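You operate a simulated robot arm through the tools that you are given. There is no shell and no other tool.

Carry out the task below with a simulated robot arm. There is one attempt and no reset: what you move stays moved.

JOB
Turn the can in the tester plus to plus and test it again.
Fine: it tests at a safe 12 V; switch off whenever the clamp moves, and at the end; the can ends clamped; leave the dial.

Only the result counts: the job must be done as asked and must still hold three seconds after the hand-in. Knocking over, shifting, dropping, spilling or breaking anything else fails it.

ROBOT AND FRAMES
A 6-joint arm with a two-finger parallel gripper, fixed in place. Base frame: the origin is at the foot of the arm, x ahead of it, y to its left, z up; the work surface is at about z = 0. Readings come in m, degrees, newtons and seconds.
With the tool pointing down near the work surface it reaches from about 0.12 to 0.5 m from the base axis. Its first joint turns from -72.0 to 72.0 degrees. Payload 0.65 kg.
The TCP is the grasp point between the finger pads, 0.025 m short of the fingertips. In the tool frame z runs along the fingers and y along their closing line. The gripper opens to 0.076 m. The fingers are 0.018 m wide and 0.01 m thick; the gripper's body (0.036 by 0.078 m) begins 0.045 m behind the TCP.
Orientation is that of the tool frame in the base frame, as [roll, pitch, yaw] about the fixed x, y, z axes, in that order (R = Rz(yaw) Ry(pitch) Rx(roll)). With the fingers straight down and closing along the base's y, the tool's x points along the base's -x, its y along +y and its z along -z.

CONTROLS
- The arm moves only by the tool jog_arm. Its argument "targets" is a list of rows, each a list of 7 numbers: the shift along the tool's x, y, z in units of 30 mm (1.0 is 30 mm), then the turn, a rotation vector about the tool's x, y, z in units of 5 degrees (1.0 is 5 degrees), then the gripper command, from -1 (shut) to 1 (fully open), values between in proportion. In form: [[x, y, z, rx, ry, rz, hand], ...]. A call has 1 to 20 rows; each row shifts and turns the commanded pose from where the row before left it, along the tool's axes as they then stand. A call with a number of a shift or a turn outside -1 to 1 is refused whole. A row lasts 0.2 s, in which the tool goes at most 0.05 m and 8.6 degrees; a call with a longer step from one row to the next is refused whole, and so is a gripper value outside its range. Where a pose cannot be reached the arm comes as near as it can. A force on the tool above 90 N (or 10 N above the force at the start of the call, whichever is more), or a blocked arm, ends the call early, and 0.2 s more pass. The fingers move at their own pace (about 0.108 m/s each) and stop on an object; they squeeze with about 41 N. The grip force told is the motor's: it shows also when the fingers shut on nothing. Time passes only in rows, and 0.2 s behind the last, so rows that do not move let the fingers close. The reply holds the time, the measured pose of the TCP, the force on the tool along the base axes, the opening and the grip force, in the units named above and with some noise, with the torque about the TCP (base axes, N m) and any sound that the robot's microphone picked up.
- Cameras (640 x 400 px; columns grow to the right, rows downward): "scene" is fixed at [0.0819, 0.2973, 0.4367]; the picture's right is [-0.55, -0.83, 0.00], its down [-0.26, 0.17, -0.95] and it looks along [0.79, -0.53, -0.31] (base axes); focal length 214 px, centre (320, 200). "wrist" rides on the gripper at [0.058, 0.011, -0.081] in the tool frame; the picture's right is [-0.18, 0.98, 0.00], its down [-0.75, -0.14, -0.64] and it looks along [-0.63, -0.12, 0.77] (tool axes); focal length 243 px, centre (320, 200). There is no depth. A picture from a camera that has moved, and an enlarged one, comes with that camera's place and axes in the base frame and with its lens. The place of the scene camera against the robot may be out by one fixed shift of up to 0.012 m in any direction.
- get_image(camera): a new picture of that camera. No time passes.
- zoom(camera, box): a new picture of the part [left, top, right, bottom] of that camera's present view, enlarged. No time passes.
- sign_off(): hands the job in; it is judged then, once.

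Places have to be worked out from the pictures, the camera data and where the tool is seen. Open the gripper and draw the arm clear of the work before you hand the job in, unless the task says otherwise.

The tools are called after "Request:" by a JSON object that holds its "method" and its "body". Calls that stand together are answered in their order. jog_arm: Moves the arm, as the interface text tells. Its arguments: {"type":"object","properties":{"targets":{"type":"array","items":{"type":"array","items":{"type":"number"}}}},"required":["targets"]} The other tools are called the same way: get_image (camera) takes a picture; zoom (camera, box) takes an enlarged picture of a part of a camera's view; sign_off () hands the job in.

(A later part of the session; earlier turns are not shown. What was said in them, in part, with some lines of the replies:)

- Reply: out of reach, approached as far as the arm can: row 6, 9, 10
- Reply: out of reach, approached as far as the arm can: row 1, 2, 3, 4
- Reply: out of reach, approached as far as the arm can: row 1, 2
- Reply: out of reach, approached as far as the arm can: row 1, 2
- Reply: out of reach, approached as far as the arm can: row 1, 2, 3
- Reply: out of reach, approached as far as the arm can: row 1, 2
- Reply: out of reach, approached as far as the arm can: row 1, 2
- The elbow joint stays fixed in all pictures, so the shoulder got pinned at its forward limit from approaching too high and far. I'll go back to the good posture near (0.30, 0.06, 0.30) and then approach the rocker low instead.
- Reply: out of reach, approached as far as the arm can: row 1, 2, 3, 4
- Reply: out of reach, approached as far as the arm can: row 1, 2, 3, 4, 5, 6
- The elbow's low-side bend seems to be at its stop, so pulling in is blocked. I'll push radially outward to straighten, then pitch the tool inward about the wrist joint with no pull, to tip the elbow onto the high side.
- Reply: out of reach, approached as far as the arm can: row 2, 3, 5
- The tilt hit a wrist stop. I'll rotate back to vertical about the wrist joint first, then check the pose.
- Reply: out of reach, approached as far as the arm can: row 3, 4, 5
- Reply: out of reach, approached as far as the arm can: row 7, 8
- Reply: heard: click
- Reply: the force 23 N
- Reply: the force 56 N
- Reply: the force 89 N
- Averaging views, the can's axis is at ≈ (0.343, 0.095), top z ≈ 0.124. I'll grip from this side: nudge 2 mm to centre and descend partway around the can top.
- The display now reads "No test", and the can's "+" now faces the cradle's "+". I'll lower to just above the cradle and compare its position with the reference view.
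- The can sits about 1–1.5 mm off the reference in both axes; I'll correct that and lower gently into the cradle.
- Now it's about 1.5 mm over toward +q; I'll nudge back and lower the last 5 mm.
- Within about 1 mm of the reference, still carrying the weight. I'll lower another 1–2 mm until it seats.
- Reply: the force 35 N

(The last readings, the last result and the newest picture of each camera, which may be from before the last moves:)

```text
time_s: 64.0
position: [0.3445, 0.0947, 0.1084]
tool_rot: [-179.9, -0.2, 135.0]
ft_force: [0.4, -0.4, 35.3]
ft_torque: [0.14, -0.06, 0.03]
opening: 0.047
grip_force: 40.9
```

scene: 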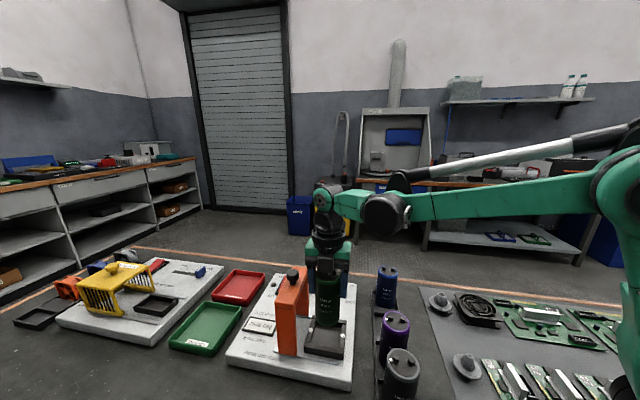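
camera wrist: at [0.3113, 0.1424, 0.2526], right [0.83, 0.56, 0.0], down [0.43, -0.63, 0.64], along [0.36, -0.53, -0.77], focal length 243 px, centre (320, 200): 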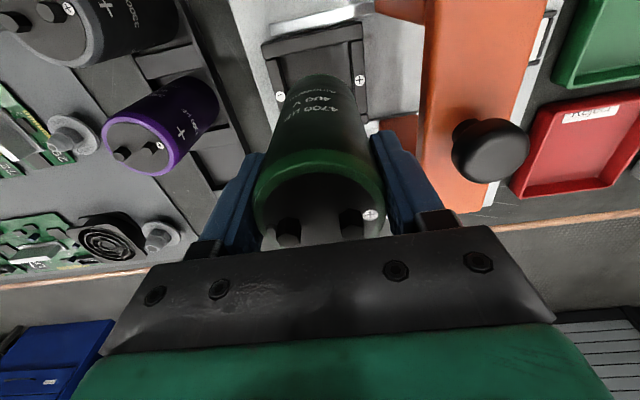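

Seated (35 N of contact). I'll relieve the push, open the fingers, and lift clear.

Request:
{"method": "jog_arm", "body": {"targets": [[0, 0, -0.02, 0, 0, 0, -1], [0, 0, 0, 0, 0, 0, 0.3], [0, 0, 0, 0, 0, 0, 0.5], [0, 0, 0, 0, 0, 0, 0.6], [0, 0, 0, 0, 0, 0, 0.6]]}}

Request:
{"method": "zoom", "body": {"camera": "scene", "box": [300, 290, 360, 355]}}

Request:
{"method": "zoom", "body": {"camera": "wrist", "box": [220, 20, 420, 250]}}

```text
time_s: 65.2
position: [0.3434, 0.0936, 0.109]
tool_rot: [-179.9, 0.0, 135.1]
ft_force: [0.1, -0.3, 0.3]
ft_torque: [0.02, -0.04, -0.01]
opening: 0.0607
grip_force: 0.1
```

```text
6.15 times, centred on (330, 322) of scene
camera zoom: at [0.0819, 0.2973, 0.4367], right [-0.55, -0.83, 0.0], down [-0.26, 0.17, -0.95], along [0.79, -0.53, -0.31], focal length 1320 px, centre (258, -554)
```

zoom: 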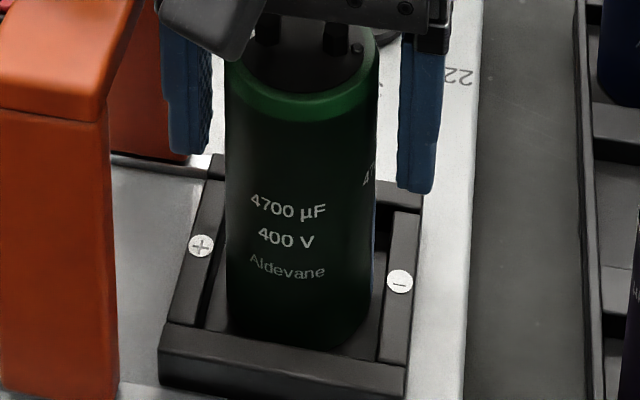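

```text
1.74 times, centred on (320, 135) of wrist
camera zoom: at [0.311, 0.1418, 0.1886], right [0.83, 0.56, 0.0], down [0.43, -0.63, 0.64], along [0.36, -0.53, -0.77], focal length 422 px, centre (320, 313)
```

zoom: 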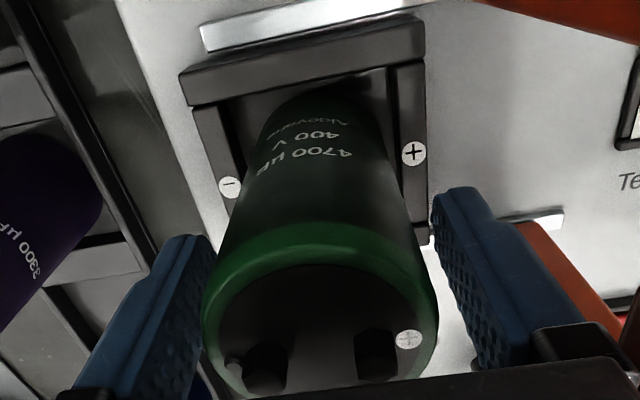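

The can is back in its reference position, now plus to plus. I'll lift straight up and move over the clamp's knob.

Request:
{"method": "jog_arm", "body": {"targets": [[0, 0, -0.5, 0, 0, 0, 0.6], [0, 0, -1, 0, 0, 0, 0.6], [0, 0, -1, 0, 0, 0, 0.6], [0, 0, -1, 0, 0, 0, 0.6], [0, 0, -0.4, 0, 0, 0, 0.4], [0.03, 0.74, 0, 0, 0, 0, 0.4], [0.03, 0.74, 0, 0, 0, 0, 0.4], [0.03, 0.74, 0, 0, 0, 0, 0.4], [0, 0, 0, 0, 0, 0, 0.4]]}}

Request:
{"method": "get_image", "body": {"camera": "wrist"}}

Request:
{"method": "zoom", "body": {"camera": "scene", "box": [220, 240, 380, 395]}}

```text
time_s: 67.2
position: [0.3904, 0.1437, 0.2235]
tool_rot: [-179.9, -0.1, 135.0]
ft_force: [-0.7, -0.7, -0.3]
ft_torque: [-0.03, -0.01, -0.01]
opening: 0.0535
grip_force: 0.0
```

```text
taken
camera wrist: at [0.3569, 0.1917, 0.3041], right [0.83, 0.56, 0.0], down [0.43, -0.63, 0.64], along [0.36, -0.53, -0.77], focal length 243 px, centre (320, 200)
```

wrist: 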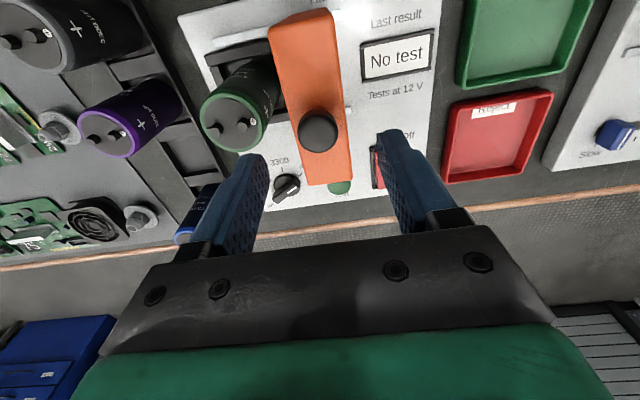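

```text
2.58 times, centred on (300, 318) of scene
camera zoom: at [0.0819, 0.2973, 0.4367], right [-0.55, -0.83, 0.0], down [-0.26, 0.17, -0.95], along [0.79, -0.53, -0.31], focal length 554 px, centre (372, -103)
```

zoom: 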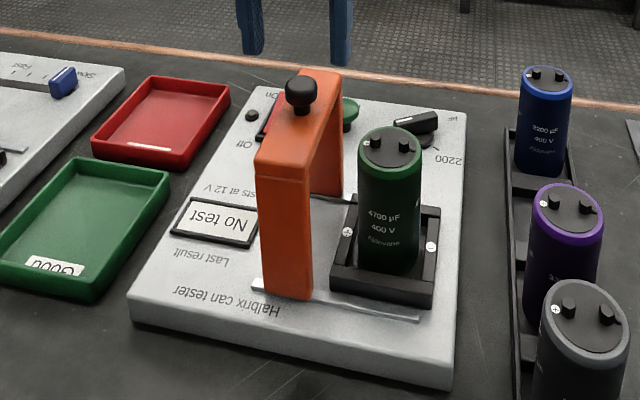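

The can is aligned. I'll zoom to confirm the polarity marks, then descend onto the knob.

Request:
{"method": "zoom", "body": {"camera": "wrist", "box": [180, 30, 360, 190]}}

Request:
{"method": "jog_arm", "body": {"targets": [[-0.04, -0.04, 0.6, 0, 0, 0, 0.4], [0, 0, 0.7, 0, 0, 0, 0.4], [0, 0, 0, 0, 0, 0, 0.4]]}}

Request:
{"method": "zoom", "body": {"camera": "wrist", "box": [230, 100, 430, 230]}}

```text
2.50 times, centred on (270, 110) of wrist
camera zoom: at [0.3569, 0.1917, 0.3041], right [0.83, 0.56, 0.0], down [0.43, -0.63, 0.64], along [0.36, -0.53, -0.77], focal length 606 px, centre (445, 425)
```

zoom: 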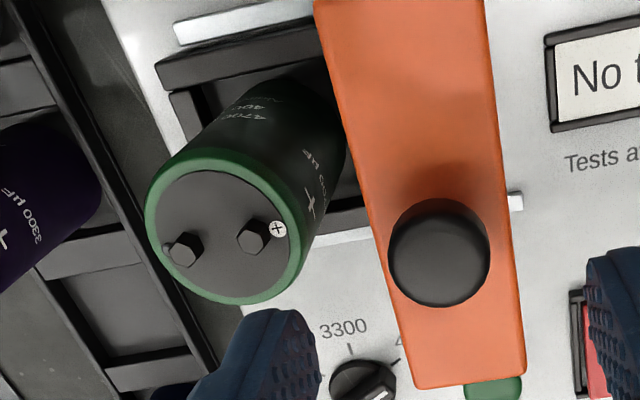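

```text
time_s: 68.0
position: [0.3904, 0.1417, 0.1877]
tool_rot: [-179.9, -0.2, 135.0]
ft_force: [0.8, -0.2, 0.1]
ft_torque: [0.01, -0.02, -0.01]
opening: 0.0534
grip_force: 0.1
```

```text
3.08 times, centred on (330, 165) of wrist
camera zoom: at [0.3565, 0.1888, 0.2666], right [0.83, 0.56, 0.0], down [0.43, -0.63, 0.64], along [0.36, -0.53, -0.77], focal length 746 px, centre (289, 308)
```

zoom: 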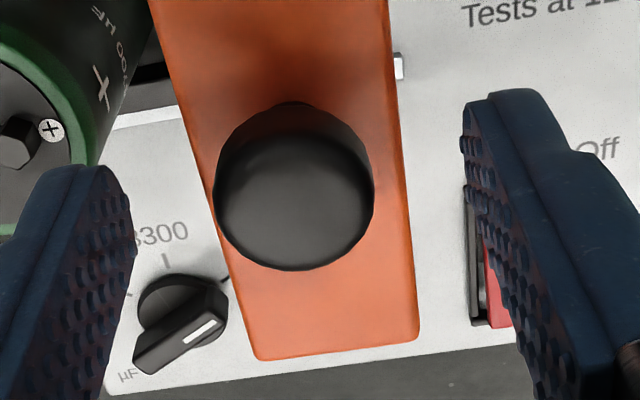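

The can's "+" faces the cradle's "+" side and the knob is centred between the fingers. I'll lower 4 mm and grip it.

Request:
{"method": "jog_arm", "body": {"targets": [[0, 0.02, 0.14, 0, 0, 0, 0.4], [0, 0, 0, 0, 0, 0, 0.0], [0, 0, 0, 0, 0, 0, -0.2], [0, 0, 0, 0, 0, 0, -1], [0, 0, 0, 0, 0, 0, -1]]}}

```text
time_s: 69.2
position: [0.3893, 0.1416, 0.1821]
tool_rot: [-179.9, -0.1, 134.9]
ft_force: [0.8, 0.6, -1.6]
ft_torque: [0.09, -0.3, -0.02]
opening: 0.0234
grip_force: 39.9
```

Gripped with low forces. With the switch still off, I slide the clamp back over the can in steps.

Request:
{"method": "jog_arm", "body": {"targets": [[0, -0.25, 0, 0, 0, 0, -1], [0, -0.33, 0, 0, 0, 0, -1], [0, -0.33, 0, 0, 0, 0, -1]]}}

```text
time_s: 70.0
position: [0.3704, 0.1226, 0.1836]
tool_rot: [-179.9, 0.0, 134.8]
ft_force: [3.4, -1.7, -25.3]
ft_torque: [0.07, 0.17, -0.01]
opening: 0.0236
grip_force: 40.1
```

Sliding well; I'm pulling up slightly (25 N), so I'll ease down a touch and continue.

Request:
{"method": "jog_arm", "body": {"targets": [[0, -0.3, 0.02, 0, 0, 0, -1], [0, -0.3, 0, 0, 0, 0, -1], [0, -0.3, 0, 0, 0, 0, -1]]}}

Request:
{"method": "zoom", "body": {"camera": "scene", "box": [260, 230, 380, 370]}}

```text
time_s: 70.8
position: [0.351, 0.1031, 0.1823]
tool_rot: [-179.9, 0.1, 134.9]
ft_force: [9.4, -7.0, 36.7]
ft_torque: [-0.25, -0.3, -0.1]
opening: 0.0237
grip_force: 40.0
```

```text
2.86 times, centred on (320, 300) of scene
camera zoom: at [0.0818, 0.2973, 0.4367], right [-0.55, -0.83, 0.0], down [-0.26, 0.17, -0.95], along [0.79, -0.53, -0.31], focal length 613 px, centre (320, -86)
```

zoom: 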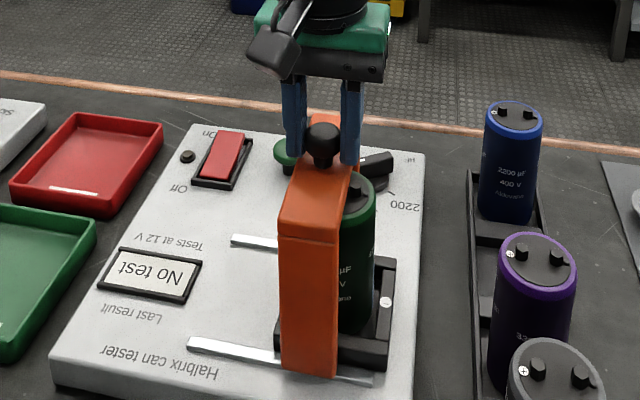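

About 12 mm remain to the original clamped position. I'll ease up slightly and push the rest, watching for the stop.

Request:
{"method": "jog_arm", "body": {"targets": [[-0.01, -0.15, -0.015, 0, 0, 0, -1], [-0.01, -0.15, 0, 0, 0, 0, -1]]}}

```text
time_s: 71.4
position: [0.3439, 0.0964, 0.1821]
tool_rot: [-179.9, -0.1, 135.0]
ft_force: [2.5, 0.5, 31.1]
ft_torque: [-0.4, -0.92, -0.35]
opening: 0.0233
grip_force: 39.7
```

Nearly there. I'll push a few more millimetres to find the closed stop.

Request:
{"method": "jog_arm", "body": {"targets": [[0, -0.08, -0.015, 0, 0, 0, -1], [0, -0.06, 0, 0, 0, 0, -1]]}}

Request:
{"method": "zoom", "body": {"camera": "scene", "box": [290, 260, 360, 370]}}

```text
time_s: 72.0
position: [0.3434, 0.0941, 0.1836]
tool_rot: [179.4, 0.1, 135.0]
ft_force: [43.2, 19.6, 39.3]
ft_torque: [0.25, 0.78, -0.08]
opening: 0.0235
grip_force: 39.6
```

```text
3.64 times, centred on (325, 315) of scene
camera zoom: at [0.0819, 0.2973, 0.4367], right [-0.55, -0.83, 0.0], down [-0.26, 0.17, -0.95], along [0.79, -0.53, -0.31], focal length 780 px, centre (302, -218)
```

zoom: 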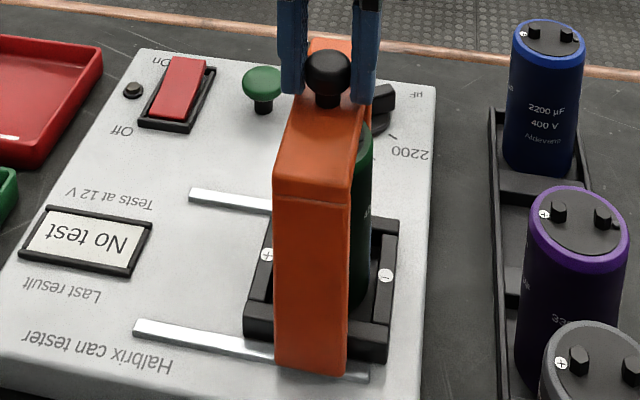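

The clamp is at its closed stop and matches the initial picture. I'll relax, open and lift off the knob.

Request:
{"method": "jog_arm", "body": {"targets": [[0, 0.05, 0.01, 0, 0, 0, -1], [0, 0, 0, 0, 0, 0, -1], [0, 0, 0, 0, 0, 0, 0.3], [0, 0, 0, 0, 0, 0, 0.3], [0, 0, -0.5, 0, 0, 0, 0.3], [0, 0, -0.9, 0, 0, 0, 0.3], [0, 0, -0.6, 0, 0, 0, -1], [0, 0, 0, 0, 0, 0, -1]]}}

Request:
{"method": "zoom", "body": {"camera": "scene", "box": [290, 260, 360, 370]}}

Request:
{"method": "get_image", "body": {"camera": "wrist"}}

```text
time_s: 73.8
position: [0.3421, 0.0956, 0.2421]
tool_rot: [-179.8, 0.0, 135.0]
ft_force: [0.0, 0.4, -0.3]
ft_torque: [0.01, 0.03, 0.03]
opening: 0.0001
grip_force: 23.5
```

```text
3.64 times, centred on (325, 315) of scene
camera zoom: at [0.0819, 0.2973, 0.4367], right [-0.55, -0.83, 0.0], down [-0.26, 0.17, -0.95], along [0.79, -0.53, -0.31], focal length 780 px, centre (302, -218)
```

zoom: 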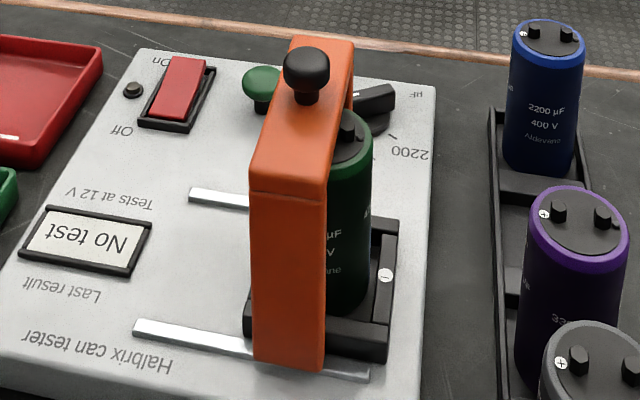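

```text
taken
camera wrist: at [0.3095, 0.1426, 0.3213], right [0.83, 0.56, 0.0], down [0.43, -0.63, 0.64], along [0.36, -0.53, -0.77], focal length 243 px, centre (320, 200)
```

wrist: 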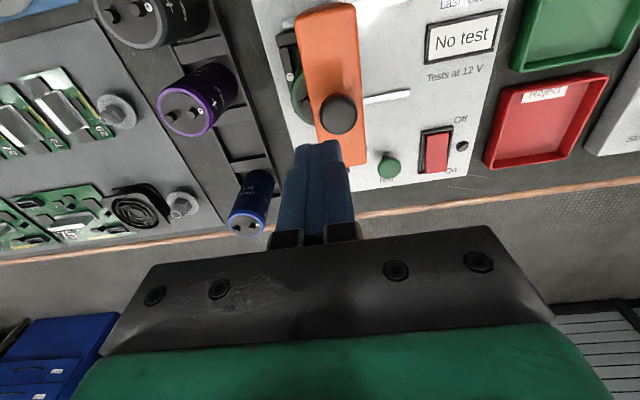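

After release the clamp sprang back ~12 mm (the stop was still loaded when I let go). I'll re-grip the knob and close it again, this time unloading fully before opening.

Request:
{"method": "jog_arm", "body": {"targets": [[0, 0.38, 0, 0, 0, 0, 0.4], [0, 0, 0, 0, 0, 0, 0.4], [0, 0, 0.7, 0, 0, 0, 0.4], [0, 0, 0.7, 0, 0, 0, 0.4], [0, 0, 0.3, 0, 0, 0, 0.4], [0, 0, 0, 0, 0, 0, 0.4]]}}

Request:
{"method": "zoom", "body": {"camera": "wrist", "box": [230, 100, 430, 230]}}

```text
time_s: 75.2
position: [0.3499, 0.1031, 0.1904]
tool_rot: [-179.9, -0.1, 135.1]
ft_force: [0.0, -0.5, 1.1]
ft_torque: [-0.01, 0.04, 0.03]
opening: 0.0531
grip_force: 0.1
```

```text
3.08 times, centred on (330, 165) of wrist
camera zoom: at [0.3171, 0.1502, 0.2704], right [0.83, 0.56, 0.0], down [0.43, -0.63, 0.64], along [0.36, -0.53, -0.77], focal length 746 px, centre (289, 308)
```

zoom: 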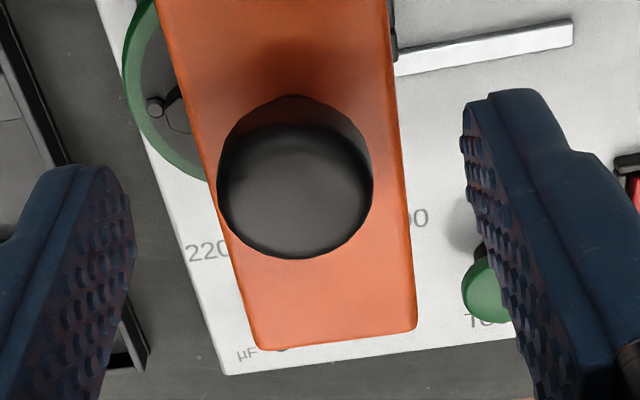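

The knob is centred. I'll lower, grip and push back in small steps.

Request:
{"method": "jog_arm", "body": {"targets": [[0, 0.02, 0.25, 0, 0, 0, 0.4], [0, 0, 0, 0, 0, 0, 0.0], [0, 0, 0, 0, 0, 0, -0.2], [0, 0, 0, 0, 0, 0, -1], [0, 0, 0, 0, 0, 0, -1], [0, -0.15, 0, 0, 0, 0, -1], [0, -0.15, 0, 0, 0, 0, -1]]}}

```text
time_s: 76.8
position: [0.3459, 0.0954, 0.1837]
tool_rot: [-179.9, -0.1, 135.1]
ft_force: [1.6, 0.7, -34.0]
ft_torque: [0.08, -0.01, -0.01]
opening: 0.0234
grip_force: 40.5
```

Close to the stop; I'll ease down and advance 1.5 mm at a time.

Request:
{"method": "jog_arm", "body": {"targets": [[0, -0.04, 0.02, 0, 0, 0, -1], [0, 0, 0, 0, 0, 0, -1]]}}

Request:
{"method": "zoom", "body": {"camera": "scene", "box": [290, 260, 360, 370]}}

```text
time_s: 77.4
position: [0.3427, 0.095, 0.1837]
tool_rot: [-180.0, 0.0, 134.9]
ft_force: [7.8, -7.0, -10.8]
ft_torque: [0.43, 0.36, 0.04]
opening: 0.0237
grip_force: 39.6
```

```text
3.64 times, centred on (325, 315) of scene
camera zoom: at [0.082, 0.2973, 0.4367], right [-0.55, -0.83, 0.0], down [-0.26, 0.17, -0.95], along [0.79, -0.53, -0.31], focal length 780 px, centre (302, -218)
```

zoom: 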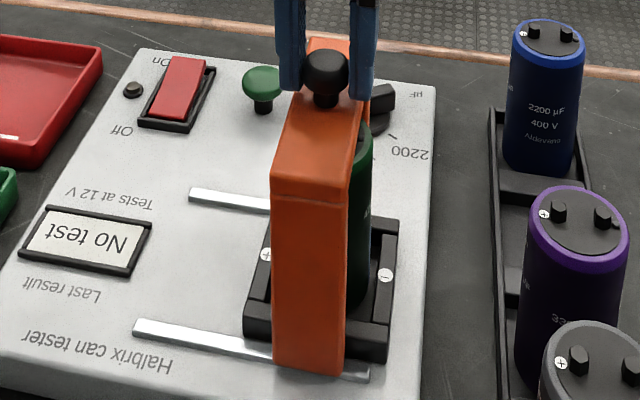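

Only ~1 mm short of the original location, no stop force yet. One more small nudge.

Request:
{"method": "jog_arm", "body": {"targets": [[-0.01, -0.03, 0, 0, 0, 0, -1], [0, 0, 0, 0, 0, 0, -1]]}}

```text
time_s: 78.0
position: [0.3444, 0.0944, 0.1842]
tool_rot: [-179.9, -0.1, 134.9]
ft_force: [4.8, -3.6, -32.7]
ft_torque: [-0.22, -0.26, 0.03]
opening: 0.0238
grip_force: 39.5
```

Request:
{"method": "jog_arm", "body": {"targets": [[-0.01, -0.03, 0.02, 0, 0, 0, -1], [0, 0, 0, 0, 0, 0, -1]]}}

```text
time_s: 78.6
position: [0.3448, 0.0949, 0.1844]
tool_rot: [179.9, 0.1, 135.0]
ft_force: [20.9, 2.2, 25.5]
ft_torque: [0.47, 0.16, -0.07]
opening: 0.0239
grip_force: 39.5
```

Now the stop is felt (16 N). I'll back off by tenths of millimetres until the force is near zero before opening.

Request:
{"method": "jog_arm", "body": {"targets": [[0.01, 0.02, -0.01, 0, 0, 0, -1], [0, 0, 0, 0, 0, 0, -1]]}}

Request:
{"method": "zoom", "body": {"camera": "scene", "box": [290, 260, 360, 370]}}

```text
time_s: 79.2
position: [0.3434, 0.095, 0.1839]
tool_rot: [-180.0, 0.2, 135.1]
ft_force: [22.5, -1.7, 29.3]
ft_torque: [-0.04, -0.31, -0.05]
opening: 0.0237
grip_force: 40.1
```

```text
3.64 times, centred on (325, 315) of scene
camera zoom: at [0.0818, 0.2973, 0.4367], right [-0.55, -0.83, 0.0], down [-0.26, 0.17, -0.95], along [0.79, -0.53, -0.31], focal length 780 px, centre (302, -218)
```

zoom: 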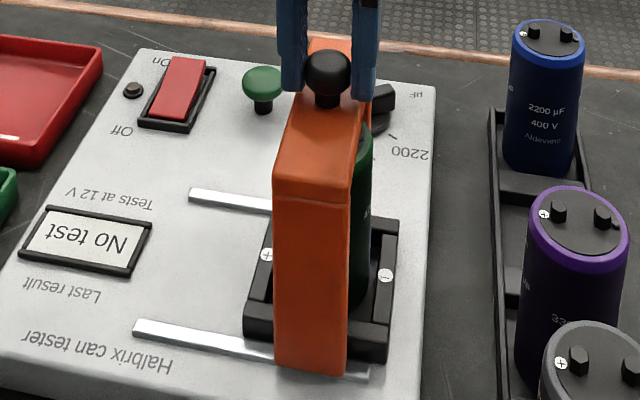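

Request:
{"method": "jog_arm", "body": {"targets": [[-0.02, 0.03, -0.02, 0, 0, 0, -1], [0, 0, 0, 0, 0, 0, -1]]}}

```text
time_s: 79.8
position: [0.3436, 0.0944, 0.1831]
tool_rot: [-179.8, -0.2, 135.2]
ft_force: [-4.4, 3.8, 9.1]
ft_torque: [-0.64, -0.73, 0.02]
opening: 0.0237
grip_force: 39.3
```

Forces are near zero now. I'll open the fingers gradually and check whether the clamp stays.

Request:
{"method": "jog_arm", "body": {"targets": [[0, 0, 0, 0, 0, 0, -0.37], [0, 0, 0, 0, 0, 0, -0.34], [0, 0, 0, 0, 0, 0, -0.3], [0, 0, 0, 0, 0, 0, -0.2], [0, 0, 0, 0, 0, 0, 0], [0, 0, 0, 0, 0, 0, 0.3], [0, 0, 0, 0, 0, 0, 0.3]]}}

Request:
{"method": "zoom", "body": {"camera": "scene", "box": [290, 260, 360, 370]}}

Request:
{"method": "zoom", "body": {"camera": "wrist", "box": [230, 100, 430, 230]}}

```text
time_s: 81.4
position: [0.3441, 0.0942, 0.1827]
tool_rot: [-179.9, -0.1, 134.9]
ft_force: [0.0, 0.0, 0.2]
ft_torque: [-0.02, 0.02, -0.04]
opening: 0.0492
grip_force: 0.0
```

```text
3.64 times, centred on (325, 315) of scene
camera zoom: at [0.0819, 0.2973, 0.4367], right [-0.55, -0.83, 0.0], down [-0.26, 0.17, -0.95], along [0.79, -0.53, -0.31], focal length 780 px, centre (302, -218)
```

zoom: 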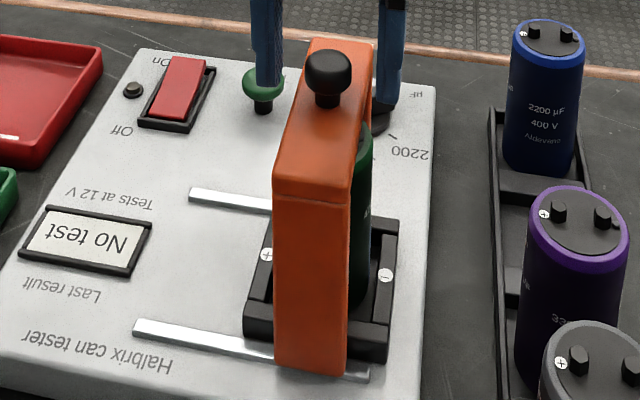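

```text
3.08 times, centred on (330, 165) of wrist
camera zoom: at [0.3113, 0.1421, 0.263], right [0.83, 0.56, 0.0], down [0.43, -0.63, 0.64], along [0.36, -0.53, -0.77], focal length 746 px, centre (289, 308)
```

zoom: 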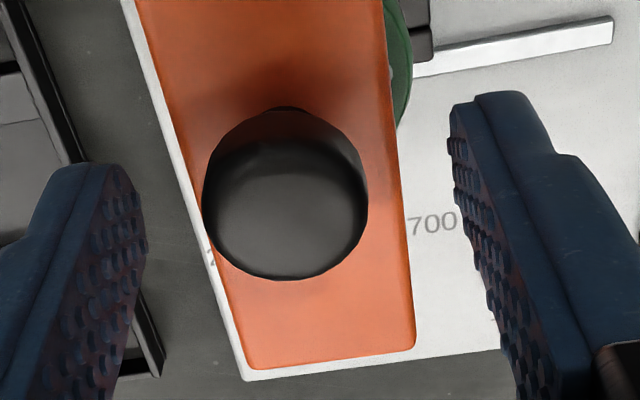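

The clamp stays fully closed over the can. I'll lift off, shut the fingers, turn back to yaw 90° and go to the waypoint beyond the clamp.

Request:
{"method": "jog_arm", "body": {"targets": [[0, 0, -0.5, 0, 0, 0, 0.3], [0, 0, -0.9, 0, 0, 0, 0.3], [0, 0, -0.55, 0, 0, 0, 0.3], [0, 0, 0, 0, 0, 1, -1], [0, 0, 0, 0, 0, 1, -1], [0, 0, 0, 0, 0, 1, -1], [0, 0, 0, 0, 0, 1, -1], [0, 0, 0, 0, 0, 1, -1], [0, 0, 0, 0, 0, 1, -1], [0, 0, 0, 0, 0, 1, -1], [0, 0, 0, 0, 0, 1, -1], [0, 0, 0, 0, 0, 1, -1], [-0.18, 0.73, 0, 0, 0, 0, -1], [-0.18, 0.73, 0, 0, 0, 0, -1], [0, 0, 0, 0, 0, 0, -1]]}}

Request:
{"method": "get_image", "body": {"camera": "scene"}}

```text
time_s: 84.6
position: [0.389, 0.0857, 0.2422]
tool_rot: [-179.8, 0.0, 90.1]
ft_force: [0.1, 0.1, -0.6]
ft_torque: [-0.03, 0.01, 0.03]
opening: 0.0
grip_force: 23.2
```

```text
taken
```

scene: 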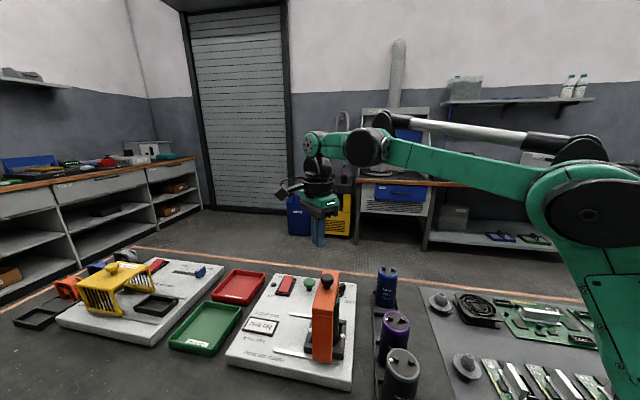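

Good. Now along the known path to beyond the clamp and then out above the rocker's On end.

Request:
{"method": "jog_arm", "body": {"targets": [[0.07, 0.43, 0.78, -0.667, 0, 0, -1], [0.07, 0.4, 0.8, -0.667, 0, 0, -1], [0.07, 0.35, 0.82, -0.667, 0, 0, -1], [-0.03, 0.63, 0.55, -0.4, 0, 0, -1], [-0.03, 0.61, 0.57, -0.4, 0, 0, -1], [-0.03, 0.59, 0.59, -0.4, 0, 0, -1], [-0.03, 0.57, 0.61, -0.4, 0, 0, -1], [-0.03, 0.54, 0.63, -0.4, 0, 0, -1], [0, 0, 0, 0, 0, 0, -1]]}}

Request:
{"method": "zoom", "body": {"camera": "wrist", "box": [200, 40, 400, 200]}}

Request:
{"method": "zoom", "body": {"camera": "scene", "box": [250, 225, 350, 305]}}

```text
time_s: 86.6
position: [0.5338, 0.0881, 0.1054]
tool_rot: [160.1, 0.0, 90.1]
ft_force: [0.8, 0.2, -0.6]
ft_torque: [0.01, 0.0, 0.01]
opening: 0.0001
grip_force: 23.7
```

```text
2.50 times, centred on (300, 120) of wrist
camera zoom: at [0.5163, 0.1451, 0.1847], right [0.92, -0.18, 0.33], down [-0.35, -0.75, 0.56], along [0.15, -0.63, -0.76], focal length 606 px, centre (370, 400)
```

zoom: 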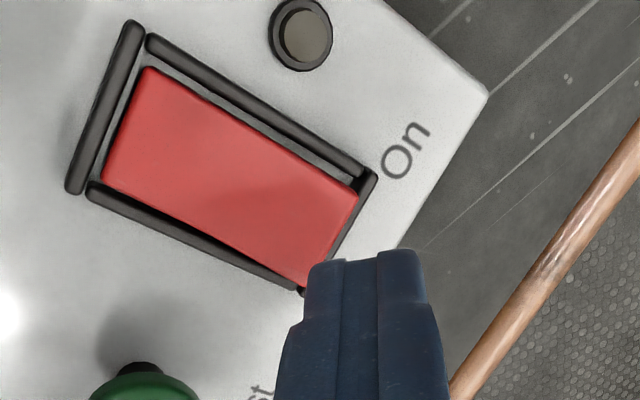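

```text
5.00 times, centred on (300, 265) of scene
camera zoom: at [0.0819, 0.2973, 0.4367], right [-0.55, -0.83, 0.0], down [-0.26, 0.17, -0.95], along [0.79, -0.53, -0.31], focal length 1072 px, centre (420, -125)
```

zoom: 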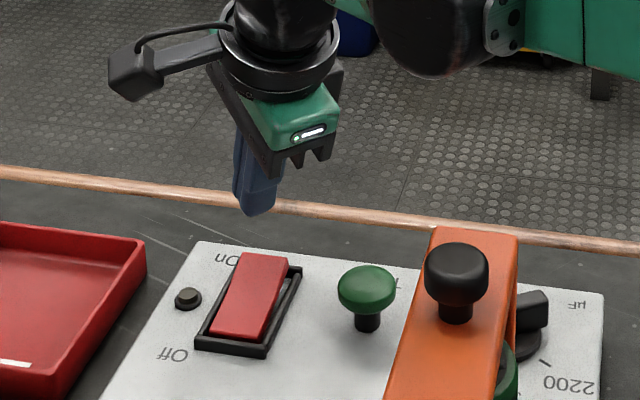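

The On end is raised with its edge at ≈ (0.545, 0.082). I'll shift 4 mm outward and lower to just above it.

Request:
{"method": "jog_arm", "body": {"targets": [[0, -0.09, 0.447, 0, 0, 0, -1], [0, -0.09, 0.447, 0, 0, 0, -1], [0, -0.034, 0.094, 0, 0, 0, -1], [0, -0.034, 0.094, 0, 0, 0, -1], [0, 0, 0, 0, 0, 0, -1]]}}

Request:
{"method": "zoom", "body": {"camera": "scene", "box": [250, 235, 330, 305]}}

Request:
{"method": "zoom", "body": {"camera": "wrist", "box": [200, 40, 400, 200]}}

```text
time_s: 87.8
position: [0.537, 0.087, 0.0745]
tool_rot: [160.1, 0.0, 90.0]
ft_force: [0.2, 0.4, 0.0]
ft_torque: [-0.01, -0.04, 0.01]
opening: 0.0
grip_force: 23.4
```

```text
5.71 times, centred on (290, 270) of scene
camera zoom: at [0.0819, 0.2973, 0.4367], right [-0.55, -0.83, 0.0], down [-0.26, 0.17, -0.95], along [0.79, -0.53, -0.31], focal length 1226 px, centre (491, -200)
```

zoom: 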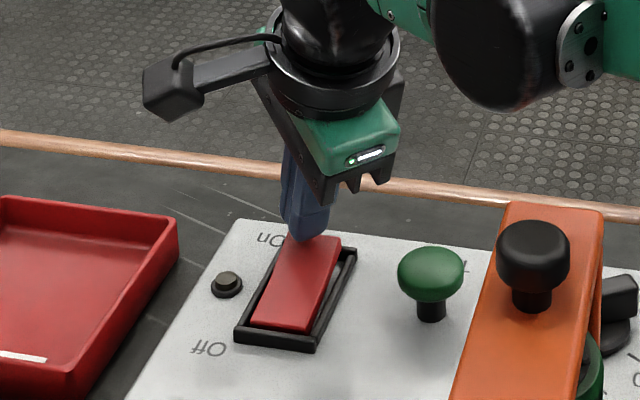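

```text
2.50 times, centred on (300, 120) of wrist
camera zoom: at [0.5204, 0.1435, 0.153], right [0.92, -0.18, 0.33], down [-0.35, -0.75, 0.56], along [0.15, -0.63, -0.76], focal length 606 px, centre (370, 400)
```

zoom: 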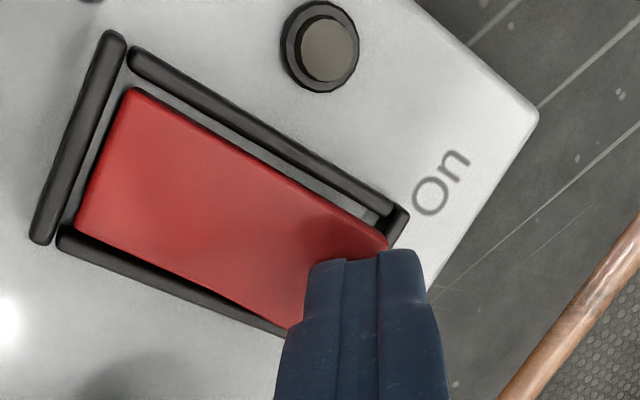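

The fingertip edge lies over the On half. Pressing down now in 3 mm steps.

Request:
{"method": "jog_arm", "body": {"targets": [[0, -0.034, 0.094, 0, 0, 0, -1], [0, -0.034, 0.094, 0, 0, 0, -1], [0, -0.034, 0.094, 0, 0, 0, -1]]}}

Request:
{"method": "zoom", "body": {"camera": "scene", "box": [250, 235, 330, 305]}}

```text
time_s: 88.6
position: [0.5382, 0.0865, 0.0665]
tool_rot: [160.1, 0.0, 90.0]
ft_force: [-0.1, -1.7, 1.4]
ft_torque: [-0.06, -0.01, 0.0]
opening: 0.0
grip_force: 23.5
```

```text
5.71 times, centred on (290, 270) of scene
camera zoom: at [0.0819, 0.2973, 0.4367], right [-0.55, -0.83, 0.0], down [-0.26, 0.17, -0.95], along [0.79, -0.53, -0.31], focal length 1226 px, centre (491, -200)
```

zoom: 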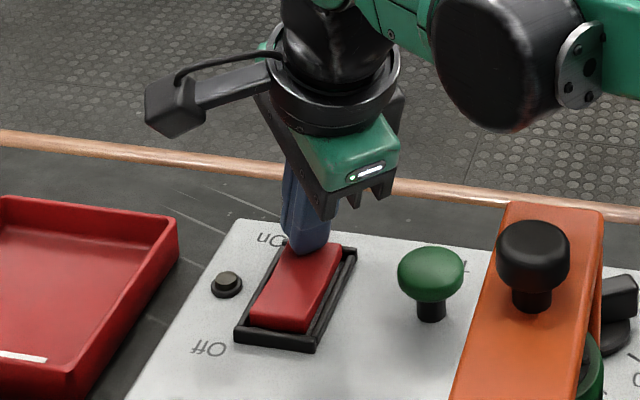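

Contact has begun; a little further for the click.

Request:
{"method": "jog_arm", "body": {"targets": [[0, -0.034, 0.094, 0, 0, 0, -1]]}}

Request:
{"method": "zoom", "body": {"camera": "scene", "box": [250, 235, 330, 305]}}

```text
time_s: 89.0
position: [0.5382, 0.0863, 0.064]
tool_rot: [160.0, 0.1, 89.9]
ft_force: [0.8, -7.7, 16.0]
ft_torque: [-0.06, -0.01, 0.01]
opening: 0.0
grip_force: 23.3
heard: click
```

```text
5.71 times, centred on (290, 270) of scene
camera zoom: at [0.0818, 0.2973, 0.4367], right [-0.55, -0.83, 0.0], down [-0.26, 0.17, -0.95], along [0.79, -0.53, -0.31], focal length 1226 px, centre (491, -200)
```

zoom: 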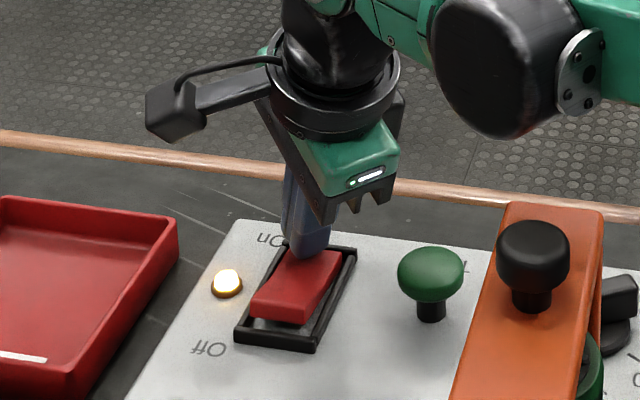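

Click and the lamp is lit: tester on with the clamp closed. I'll lift and move over the Test button.

Request:
{"method": "jog_arm", "body": {"targets": [[0, 0.234, -0.642, 0, 0, 0, -1], [0, 0.234, -0.642, 0, 0, 0, -1], [-0.383, -0.569, -0.207, 0, 0, 0, -1], [-0.383, -0.569, -0.207, 0, 0, 0, -1], [-0.383, -0.569, -0.207, 0, 0, 0, -1], [0, 0, 0, 0, 0, 0, -1]]}}

Request:
{"method": "get_image", "body": {"camera": "wrist"}}

Request:
{"method": "zoom", "body": {"camera": "scene", "box": [250, 225, 350, 305]}}

```text
time_s: 90.4
position: [0.4834, 0.0509, 0.1026]
tool_rot: [160.1, 0.1, 89.9]
ft_force: [0.4, -0.7, 0.1]
ft_torque: [0.01, -0.02, -0.04]
opening: 0.0001
grip_force: 23.2
```

```text
taken
camera wrist: at [0.4675, 0.1091, 0.1813], right [0.92, -0.18, 0.33], down [-0.35, -0.75, 0.56], along [0.15, -0.63, -0.76], focal length 243 px, centre (320, 200)
```

wrist: 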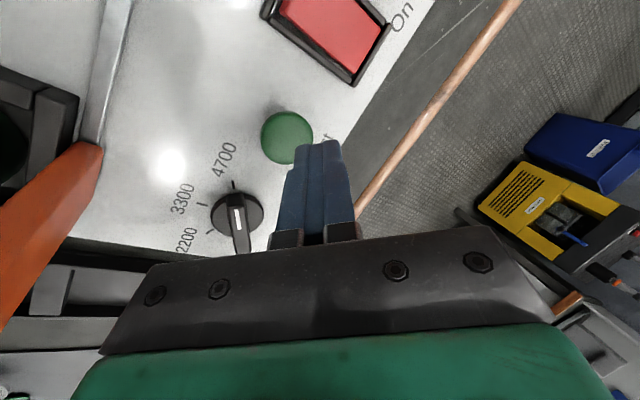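

```text
5.00 times, centred on (300, 265) of scene
camera zoom: at [0.0819, 0.2973, 0.4367], right [-0.55, -0.83, 0.0], down [-0.26, 0.17, -0.95], along [0.79, -0.53, -0.31], focal length 1072 px, centre (420, -125)
```

zoom: 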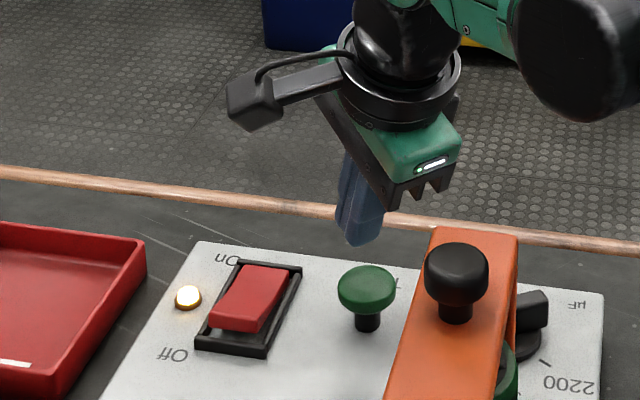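

The button is right under the fingertips. I'll lower to it and press gently.

Request:
{"method": "jog_arm", "body": {"targets": [[0.03, -0.1, 0.275, 0, 0, 0, -1], [0, -0.1, 0.275, 0, 0, 0, -1], [0, -0.034, 0.094, 0, 0, 0, -1]]}}

Request:
{"method": "zoom", "body": {"camera": "scene", "box": [260, 235, 360, 325]}}

```text
time_s: 91.2
position: [0.4848, 0.0525, 0.0833]
tool_rot: [160.0, 0.1, 90.1]
ft_force: [-0.5, 1.0, 0.2]
ft_torque: [-0.02, -0.01, -0.04]
opening: 0.0
grip_force: 23.1
```

```text
4.44 times, centred on (310, 280) of scene
camera zoom: at [0.0819, 0.2973, 0.4367], right [-0.55, -0.83, 0.0], down [-0.26, 0.17, -0.95], along [0.79, -0.53, -0.31], focal length 953 px, centre (364, -156)
```

zoom: 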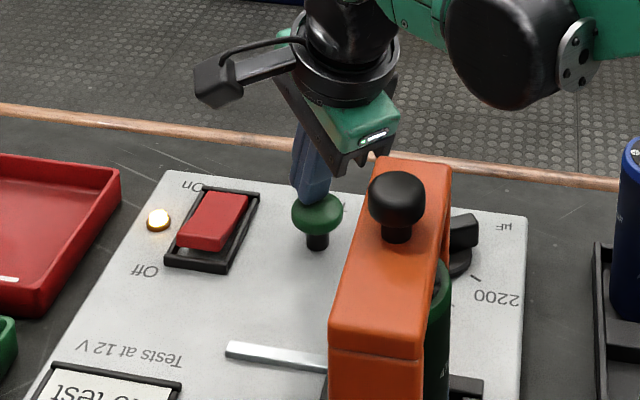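

Just touching height. I'll press in 2–3 mm steps and listen.

Request:
{"method": "jog_arm", "body": {"targets": [[0, -0.034, 0.094, 0, 0, 0, -1], [0, -0.03, 0.08, 0, 0, 0, -1]]}}

Request:
{"method": "zoom", "body": {"camera": "scene", "box": [220, 240, 380, 395]}}

```text
time_s: 91.8
position: [0.485, 0.0529, 0.0782]
tool_rot: [160.1, -0.1, 90.0]
ft_force: [-1.0, 1.6, 1.5]
ft_torque: [0.03, 0.01, -0.02]
opening: 0.0
grip_force: 23.2
```

```text
2.58 times, centred on (300, 318) of scene
camera zoom: at [0.0819, 0.2973, 0.4367], right [-0.55, -0.83, 0.0], down [-0.26, 0.17, -0.95], along [0.79, -0.53, -0.31], focal length 554 px, centre (372, -103)
```

zoom: 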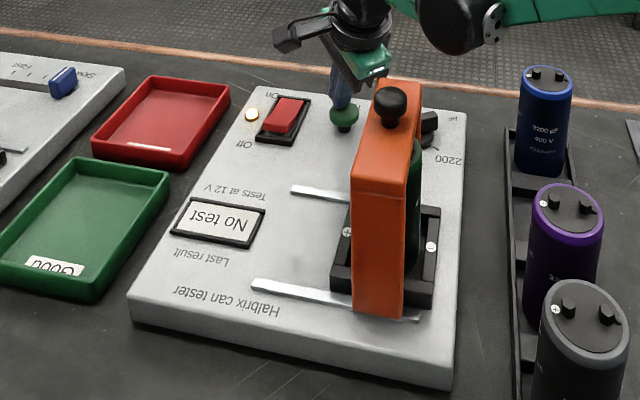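

Slight contact; pressing a bit further.

Request:
{"method": "jog_arm", "body": {"targets": [[0, -0.034, 0.094, 0, 0, 0, -1], [0, 0, 0, 0, 0, 0, -1]]}}

Request:
{"method": "zoom", "body": {"camera": "scene", "box": [220, 240, 380, 395]}}

```text
time_s: 92.4
position: [0.4853, 0.053, 0.0758]
tool_rot: [160.1, 0.0, 89.9]
ft_force: [0.5, 2.0, 1.2]
ft_torque: [0.04, 0.02, 0.0]
opening: 0.0
grip_force: 23.9
```

```text
2.58 times, centred on (300, 318) of scene
camera zoom: at [0.0819, 0.2973, 0.4367], right [-0.55, -0.83, 0.0], down [-0.26, 0.17, -0.95], along [0.79, -0.53, -0.31], focal length 554 px, centre (372, -103)
```

zoom: 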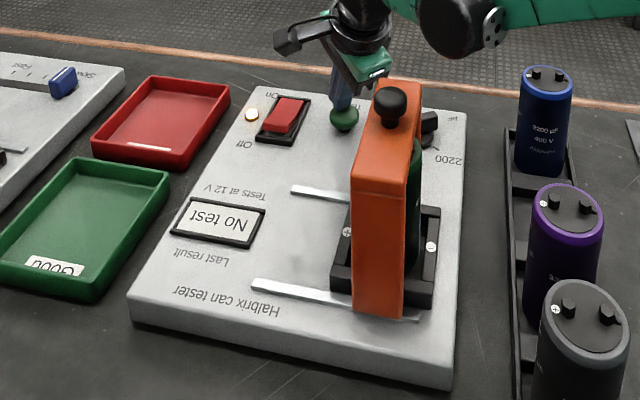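

The button is travelling down with a soft spring. Continuing.

Request:
{"method": "jog_arm", "body": {"targets": [[0, -0.034, 0.094, 0, 0, 0, -1], [0, 0, 0, 0, 0, 0, -1]]}}

Request:
{"method": "zoom", "body": {"camera": "scene", "box": [220, 240, 380, 395]}}

```text
time_s: 93.0
position: [0.4856, 0.0516, 0.0723]
tool_rot: [160.1, 0.0, 89.9]
ft_force: [-1.0, 1.5, 2.2]
ft_torque: [0.04, 0.06, -0.03]
opening: 0.0
grip_force: 23.9
heard: click
```

```text
2.58 times, centred on (300, 318) of scene
camera zoom: at [0.0819, 0.2973, 0.4367], right [-0.55, -0.83, 0.0], down [-0.26, 0.17, -0.95], along [0.79, -0.53, -0.31], focal length 554 px, centre (372, -103)
```

zoom: 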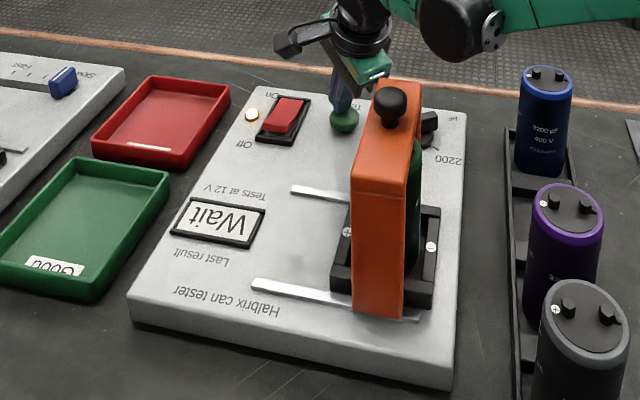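

Click, and the display says "Wait". I'll release the button and wait for the result without touching anything.

Request:
{"method": "jog_arm", "body": {"targets": [[0, 0.17, -0.47, 0, 0, 0, -1], [0, 0.17, -0.47, 0, 0, 0, -1], [0, 0, 0, 0, 0, 0, -1], [0, 0, 0, 0, 0, 0, -1], [0, 0, 0, 0, 0, 0, -1], [0, 0, 0, 0, 0, 0, -1], [0, 0, 0, 0, 0, 0, -1], [0, 0, 0, 0, 0, 0, -1], [0, 0, 0, 0, 0, 0, -1], [0, 0, 0, 0, 0, 0, -1]]}}

Request:
{"method": "zoom", "body": {"camera": "scene", "box": [220, 240, 380, 395]}}

```text
time_s: 95.2
position: [0.4835, 0.0521, 0.1007]
tool_rot: [160.1, 0.1, 90.1]
ft_force: [0.1, 0.5, -0.2]
ft_torque: [0.01, -0.01, -0.01]
opening: 0.0
grip_force: 23.3
```

```text
2.58 times, centred on (300, 318) of scene
camera zoom: at [0.0819, 0.2973, 0.4367], right [-0.55, -0.83, 0.0], down [-0.26, 0.17, -0.95], along [0.79, -0.53, -0.31], focal length 554 px, centre (372, -103)
```

zoom: 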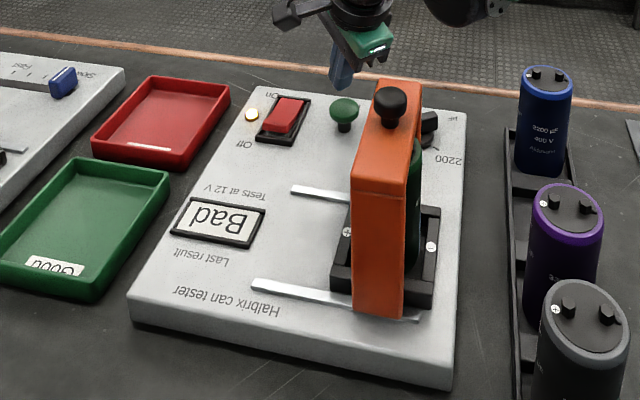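

The re-test completed: the result is "Bad", a proper measured result, and the can is to stay clamped anyway. Now I switch the tester off, moving over the Off end of the rocker.

Request:
{"method": "jog_arm", "body": {"targets": [[0.644, 0.314, 0.063, 0, 0, 0, -1], [0.644, 0.314, 0.063, 0, 0, 0, -1], [0.644, 0.314, 0.063, 0, 0, 0, -1], [0, 0, 0, 0, 0, 0, -1]]}}

Request:
{"method": "zoom", "body": {"camera": "wrist", "box": [200, 40, 400, 200]}}

Request:
{"method": "zoom", "body": {"camera": "scene", "box": [250, 300, 330, 350]}}

```text
time_s: 96.2
position: [0.5128, 0.1091, 0.1065]
tool_rot: [160.0, 0.0, 90.0]
ft_force: [-0.4, 0.4, 0.0]
ft_torque: [0.02, 0.02, -0.01]
opening: 0.0
grip_force: 23.7
```

```text
2.50 times, centred on (300, 120) of wrist
camera zoom: at [0.4952, 0.1656, 0.1851], right [0.92, -0.18, 0.33], down [-0.35, -0.75, 0.56], along [0.15, -0.63, -0.76], focal length 606 px, centre (370, 400)
```

zoom: 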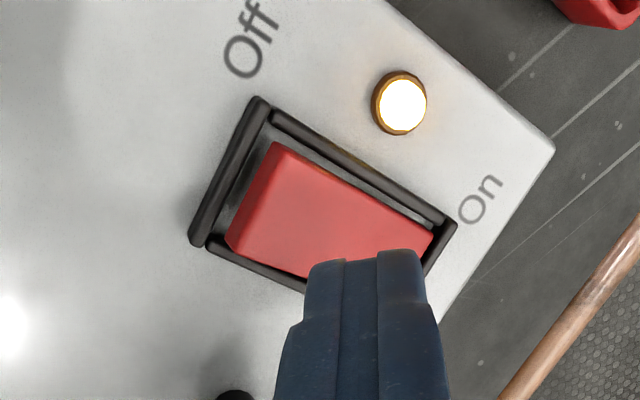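

```text
8.00 times, centred on (290, 325) of scene
camera zoom: at [0.0819, 0.2973, 0.4367], right [-0.55, -0.83, 0.0], down [-0.26, 0.17, -0.95], along [0.79, -0.53, -0.31], focal length 1716 px, centre (560, -800)
```

zoom: 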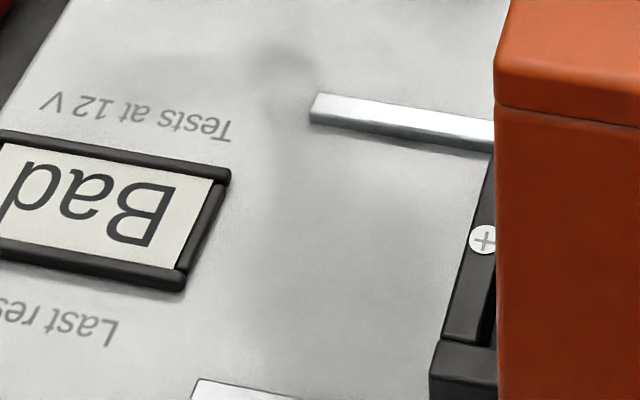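

Same pose as the earlier Off press. I'll lower and press until the click.

Request:
{"method": "jog_arm", "body": {"targets": [[0, -0.09, 0.25, 0, 0, 0, -1], [0, -0.09, 0.25, 0, 0, 0, -1], [0, -0.09, 0.25, 0, 0, 0, -1], [0, -0.07, 0.2, 0, 0, 0, -1], [0, -0.034, 0.094, 0, 0, 0, -1], [0, -0.034, 0.094, 0, 0, 0, -1], [0, -0.034, 0.094, 0, 0, 0, -1]]}}

Request:
{"method": "zoom", "body": {"camera": "scene", "box": [250, 235, 330, 305]}}

```text
time_s: 97.8
position: [0.5126, 0.1107, 0.0664]
tool_rot: [160.1, 0.0, 90.0]
ft_force: [-2.0, 1.4, 2.4]
ft_torque: [0.0, 0.08, -0.02]
opening: 0.0
grip_force: 23.2
heard: click
```

```text
5.71 times, centred on (290, 270) of scene
camera zoom: at [0.0819, 0.2973, 0.4367], right [-0.55, -0.83, 0.0], down [-0.26, 0.17, -0.95], along [0.79, -0.53, -0.31], focal length 1226 px, centre (491, -200)
```

zoom: 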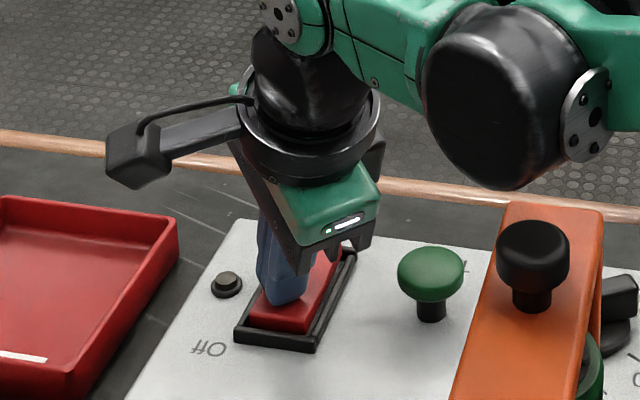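

Click and the lamp is out. I'll press 2 mm more to seat the rocker fully, then lift and retrace the path back over the clamp.

Request:
{"method": "jog_arm", "body": {"targets": [[0, -0.025, 0.07, 0, 0, 0, -1], [0, 0.24, -0.66, 0, 0, 0, -1], [0, 0.24, -0.66, 0, 0, 0, -1], [-0.16, -0.47, -0.7, 0.5, 0, 0, -1], [-0.16, -0.5, -0.68, 0.5, 0, 0, -1], [-0.16, -0.53, -0.66, 0.5, 0, 0, -1], [-0.16, -0.56, -0.63, 0.5, 0, 0, -1], [-0.093, -0.35, -0.82, 0.667, 0, 0, -1], [-0.093, -0.4, -0.8, 0.667, 0, 0, -1], [-0.093, -0.44, -0.78, 0.667, 0, 0, -1], [0, 0, 0, 0, 0, 0, -1]]}}

Request:
{"method": "get_image", "body": {"camera": "scene"}}

Request:
{"method": "zoom", "body": {"camera": "scene", "box": [220, 240, 380, 395]}}

```text
time_s: 100.2
position: [0.3882, 0.0854, 0.2333]
tool_rot: [-179.8, 0.0, 90.0]
ft_force: [0.1, -0.1, 0.0]
ft_torque: [0.02, 0.01, 0.01]
opening: 0.0002
grip_force: 23.3
```

```text
taken
```

scene: 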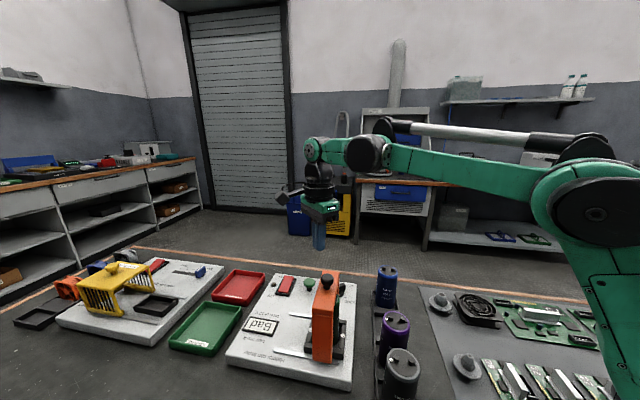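

```text
2.58 times, centred on (300, 318) of scene
camera zoom: at [0.0819, 0.2973, 0.4367], right [-0.55, -0.83, 0.0], down [-0.26, 0.17, -0.95], along [0.79, -0.53, -0.31], focal length 554 px, centre (372, -103)
```

zoom: 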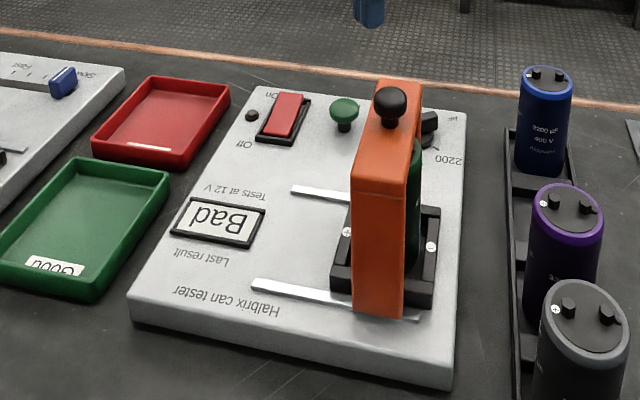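

Everything is as required: off, result shown, clamp closed, can in place. I'll draw the arm back toward the start pose and open the gripper.

Request:
{"method": "jog_arm", "body": {"targets": [[-0.263, -0.817, -0.5, 0, 0, 0, -1], [-0.263, -0.817, -0.5, 0, 0, 0, -1], [-0.263, -0.817, -0.5, 0, 0, 0, -1], [-0.263, -0.817, -0.5, 0, 0, 0, -1], [-0.13, -0.42, -0.85, 0, 0, 0, 1], [-0.13, -0.42, -0.85, 0, 0, 0, 1], [-0.13, -0.42, -0.85, 0, 0, 0, 1], [0, 0, 0, 0, 0, 0, 1], [0, 0, 0, 0, 0, 0, 1]]}}

Request:
{"method": "get_image", "body": {"camera": "scene"}}

Request:
{"method": "zoom", "body": {"camera": "scene", "box": [220, 255, 380, 395]}}

Request:
{"method": "get_image", "body": {"camera": "wrist"}}

```text
time_s: 102.2
position: [0.2494, 0.04, 0.3694]
tool_rot: [-179.9, -0.1, 90.1]
ft_force: [0.2, 0.2, 0.0]
ft_torque: [0.0, 0.01, -0.02]
opening: 0.0758
grip_force: 0.2
```

```text
taken
```

scene: 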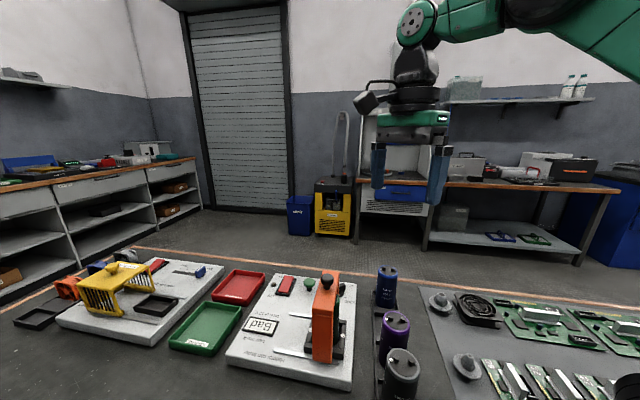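

```text
2.86 times, centred on (300, 325) of scene
camera zoom: at [0.0819, 0.2973, 0.4367], right [-0.55, -0.83, 0.0], down [-0.26, 0.17, -0.95], along [0.79, -0.53, -0.31], focal length 613 px, centre (377, -157)
```

zoom: 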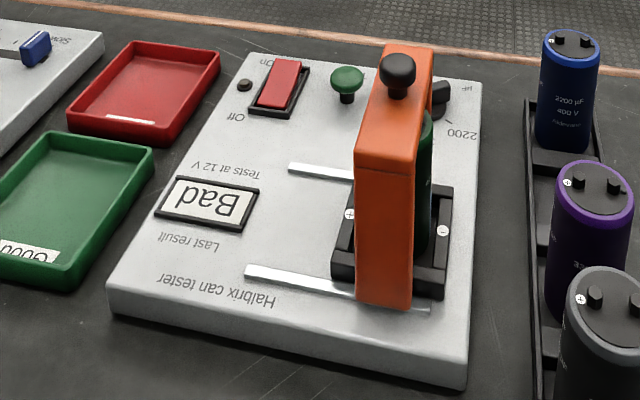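

```text
taken
camera wrist: at [0.2612, 0.0971, 0.4497], right [0.98, -0.18, 0.0], down [-0.14, -0.75, 0.64], along [-0.12, -0.63, -0.77], focal length 243 px, centre (320, 200)
```

wrist: 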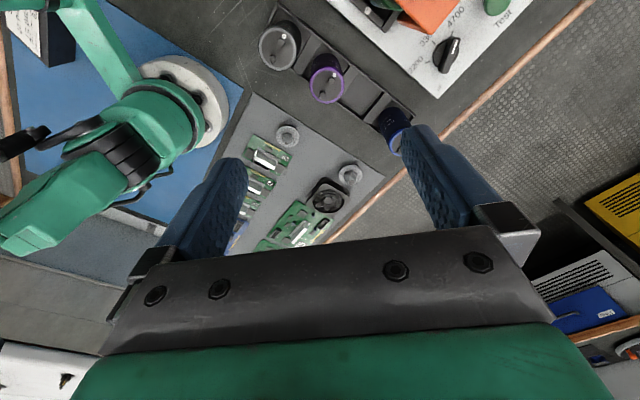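

The tester is off with its lamp dark. The clamp is closed over the can, which now sits plus to plus. The display shows the new result, "Bad". The dial and everything else are where they were, and the arm is clear with the gripper open, so I'm handing in.

Request:
{"method": "sign_off", "body": {}}

```text
The job is handed in.
```

I turned the can plus to plus and tested it again. The tester now reads **"Bad"**; before, with the can reversed, it read "Check". "Bad" looks like a genuine reading, because the dial already matched the can at 4700 µF.

- **Switch:** it was off for both clamp moves and on only for the test. It is off now, with the lamp dark.
- **Clamp:** it is closed over the can. When I first let go of it, it sprang back about 12 mm. I pushed it home again with the switch still off, and it has stayed closed since.
- **Everything else:** I left the dial alone, and nothing else was moved or knocked. The arm is clear with the gripper open.
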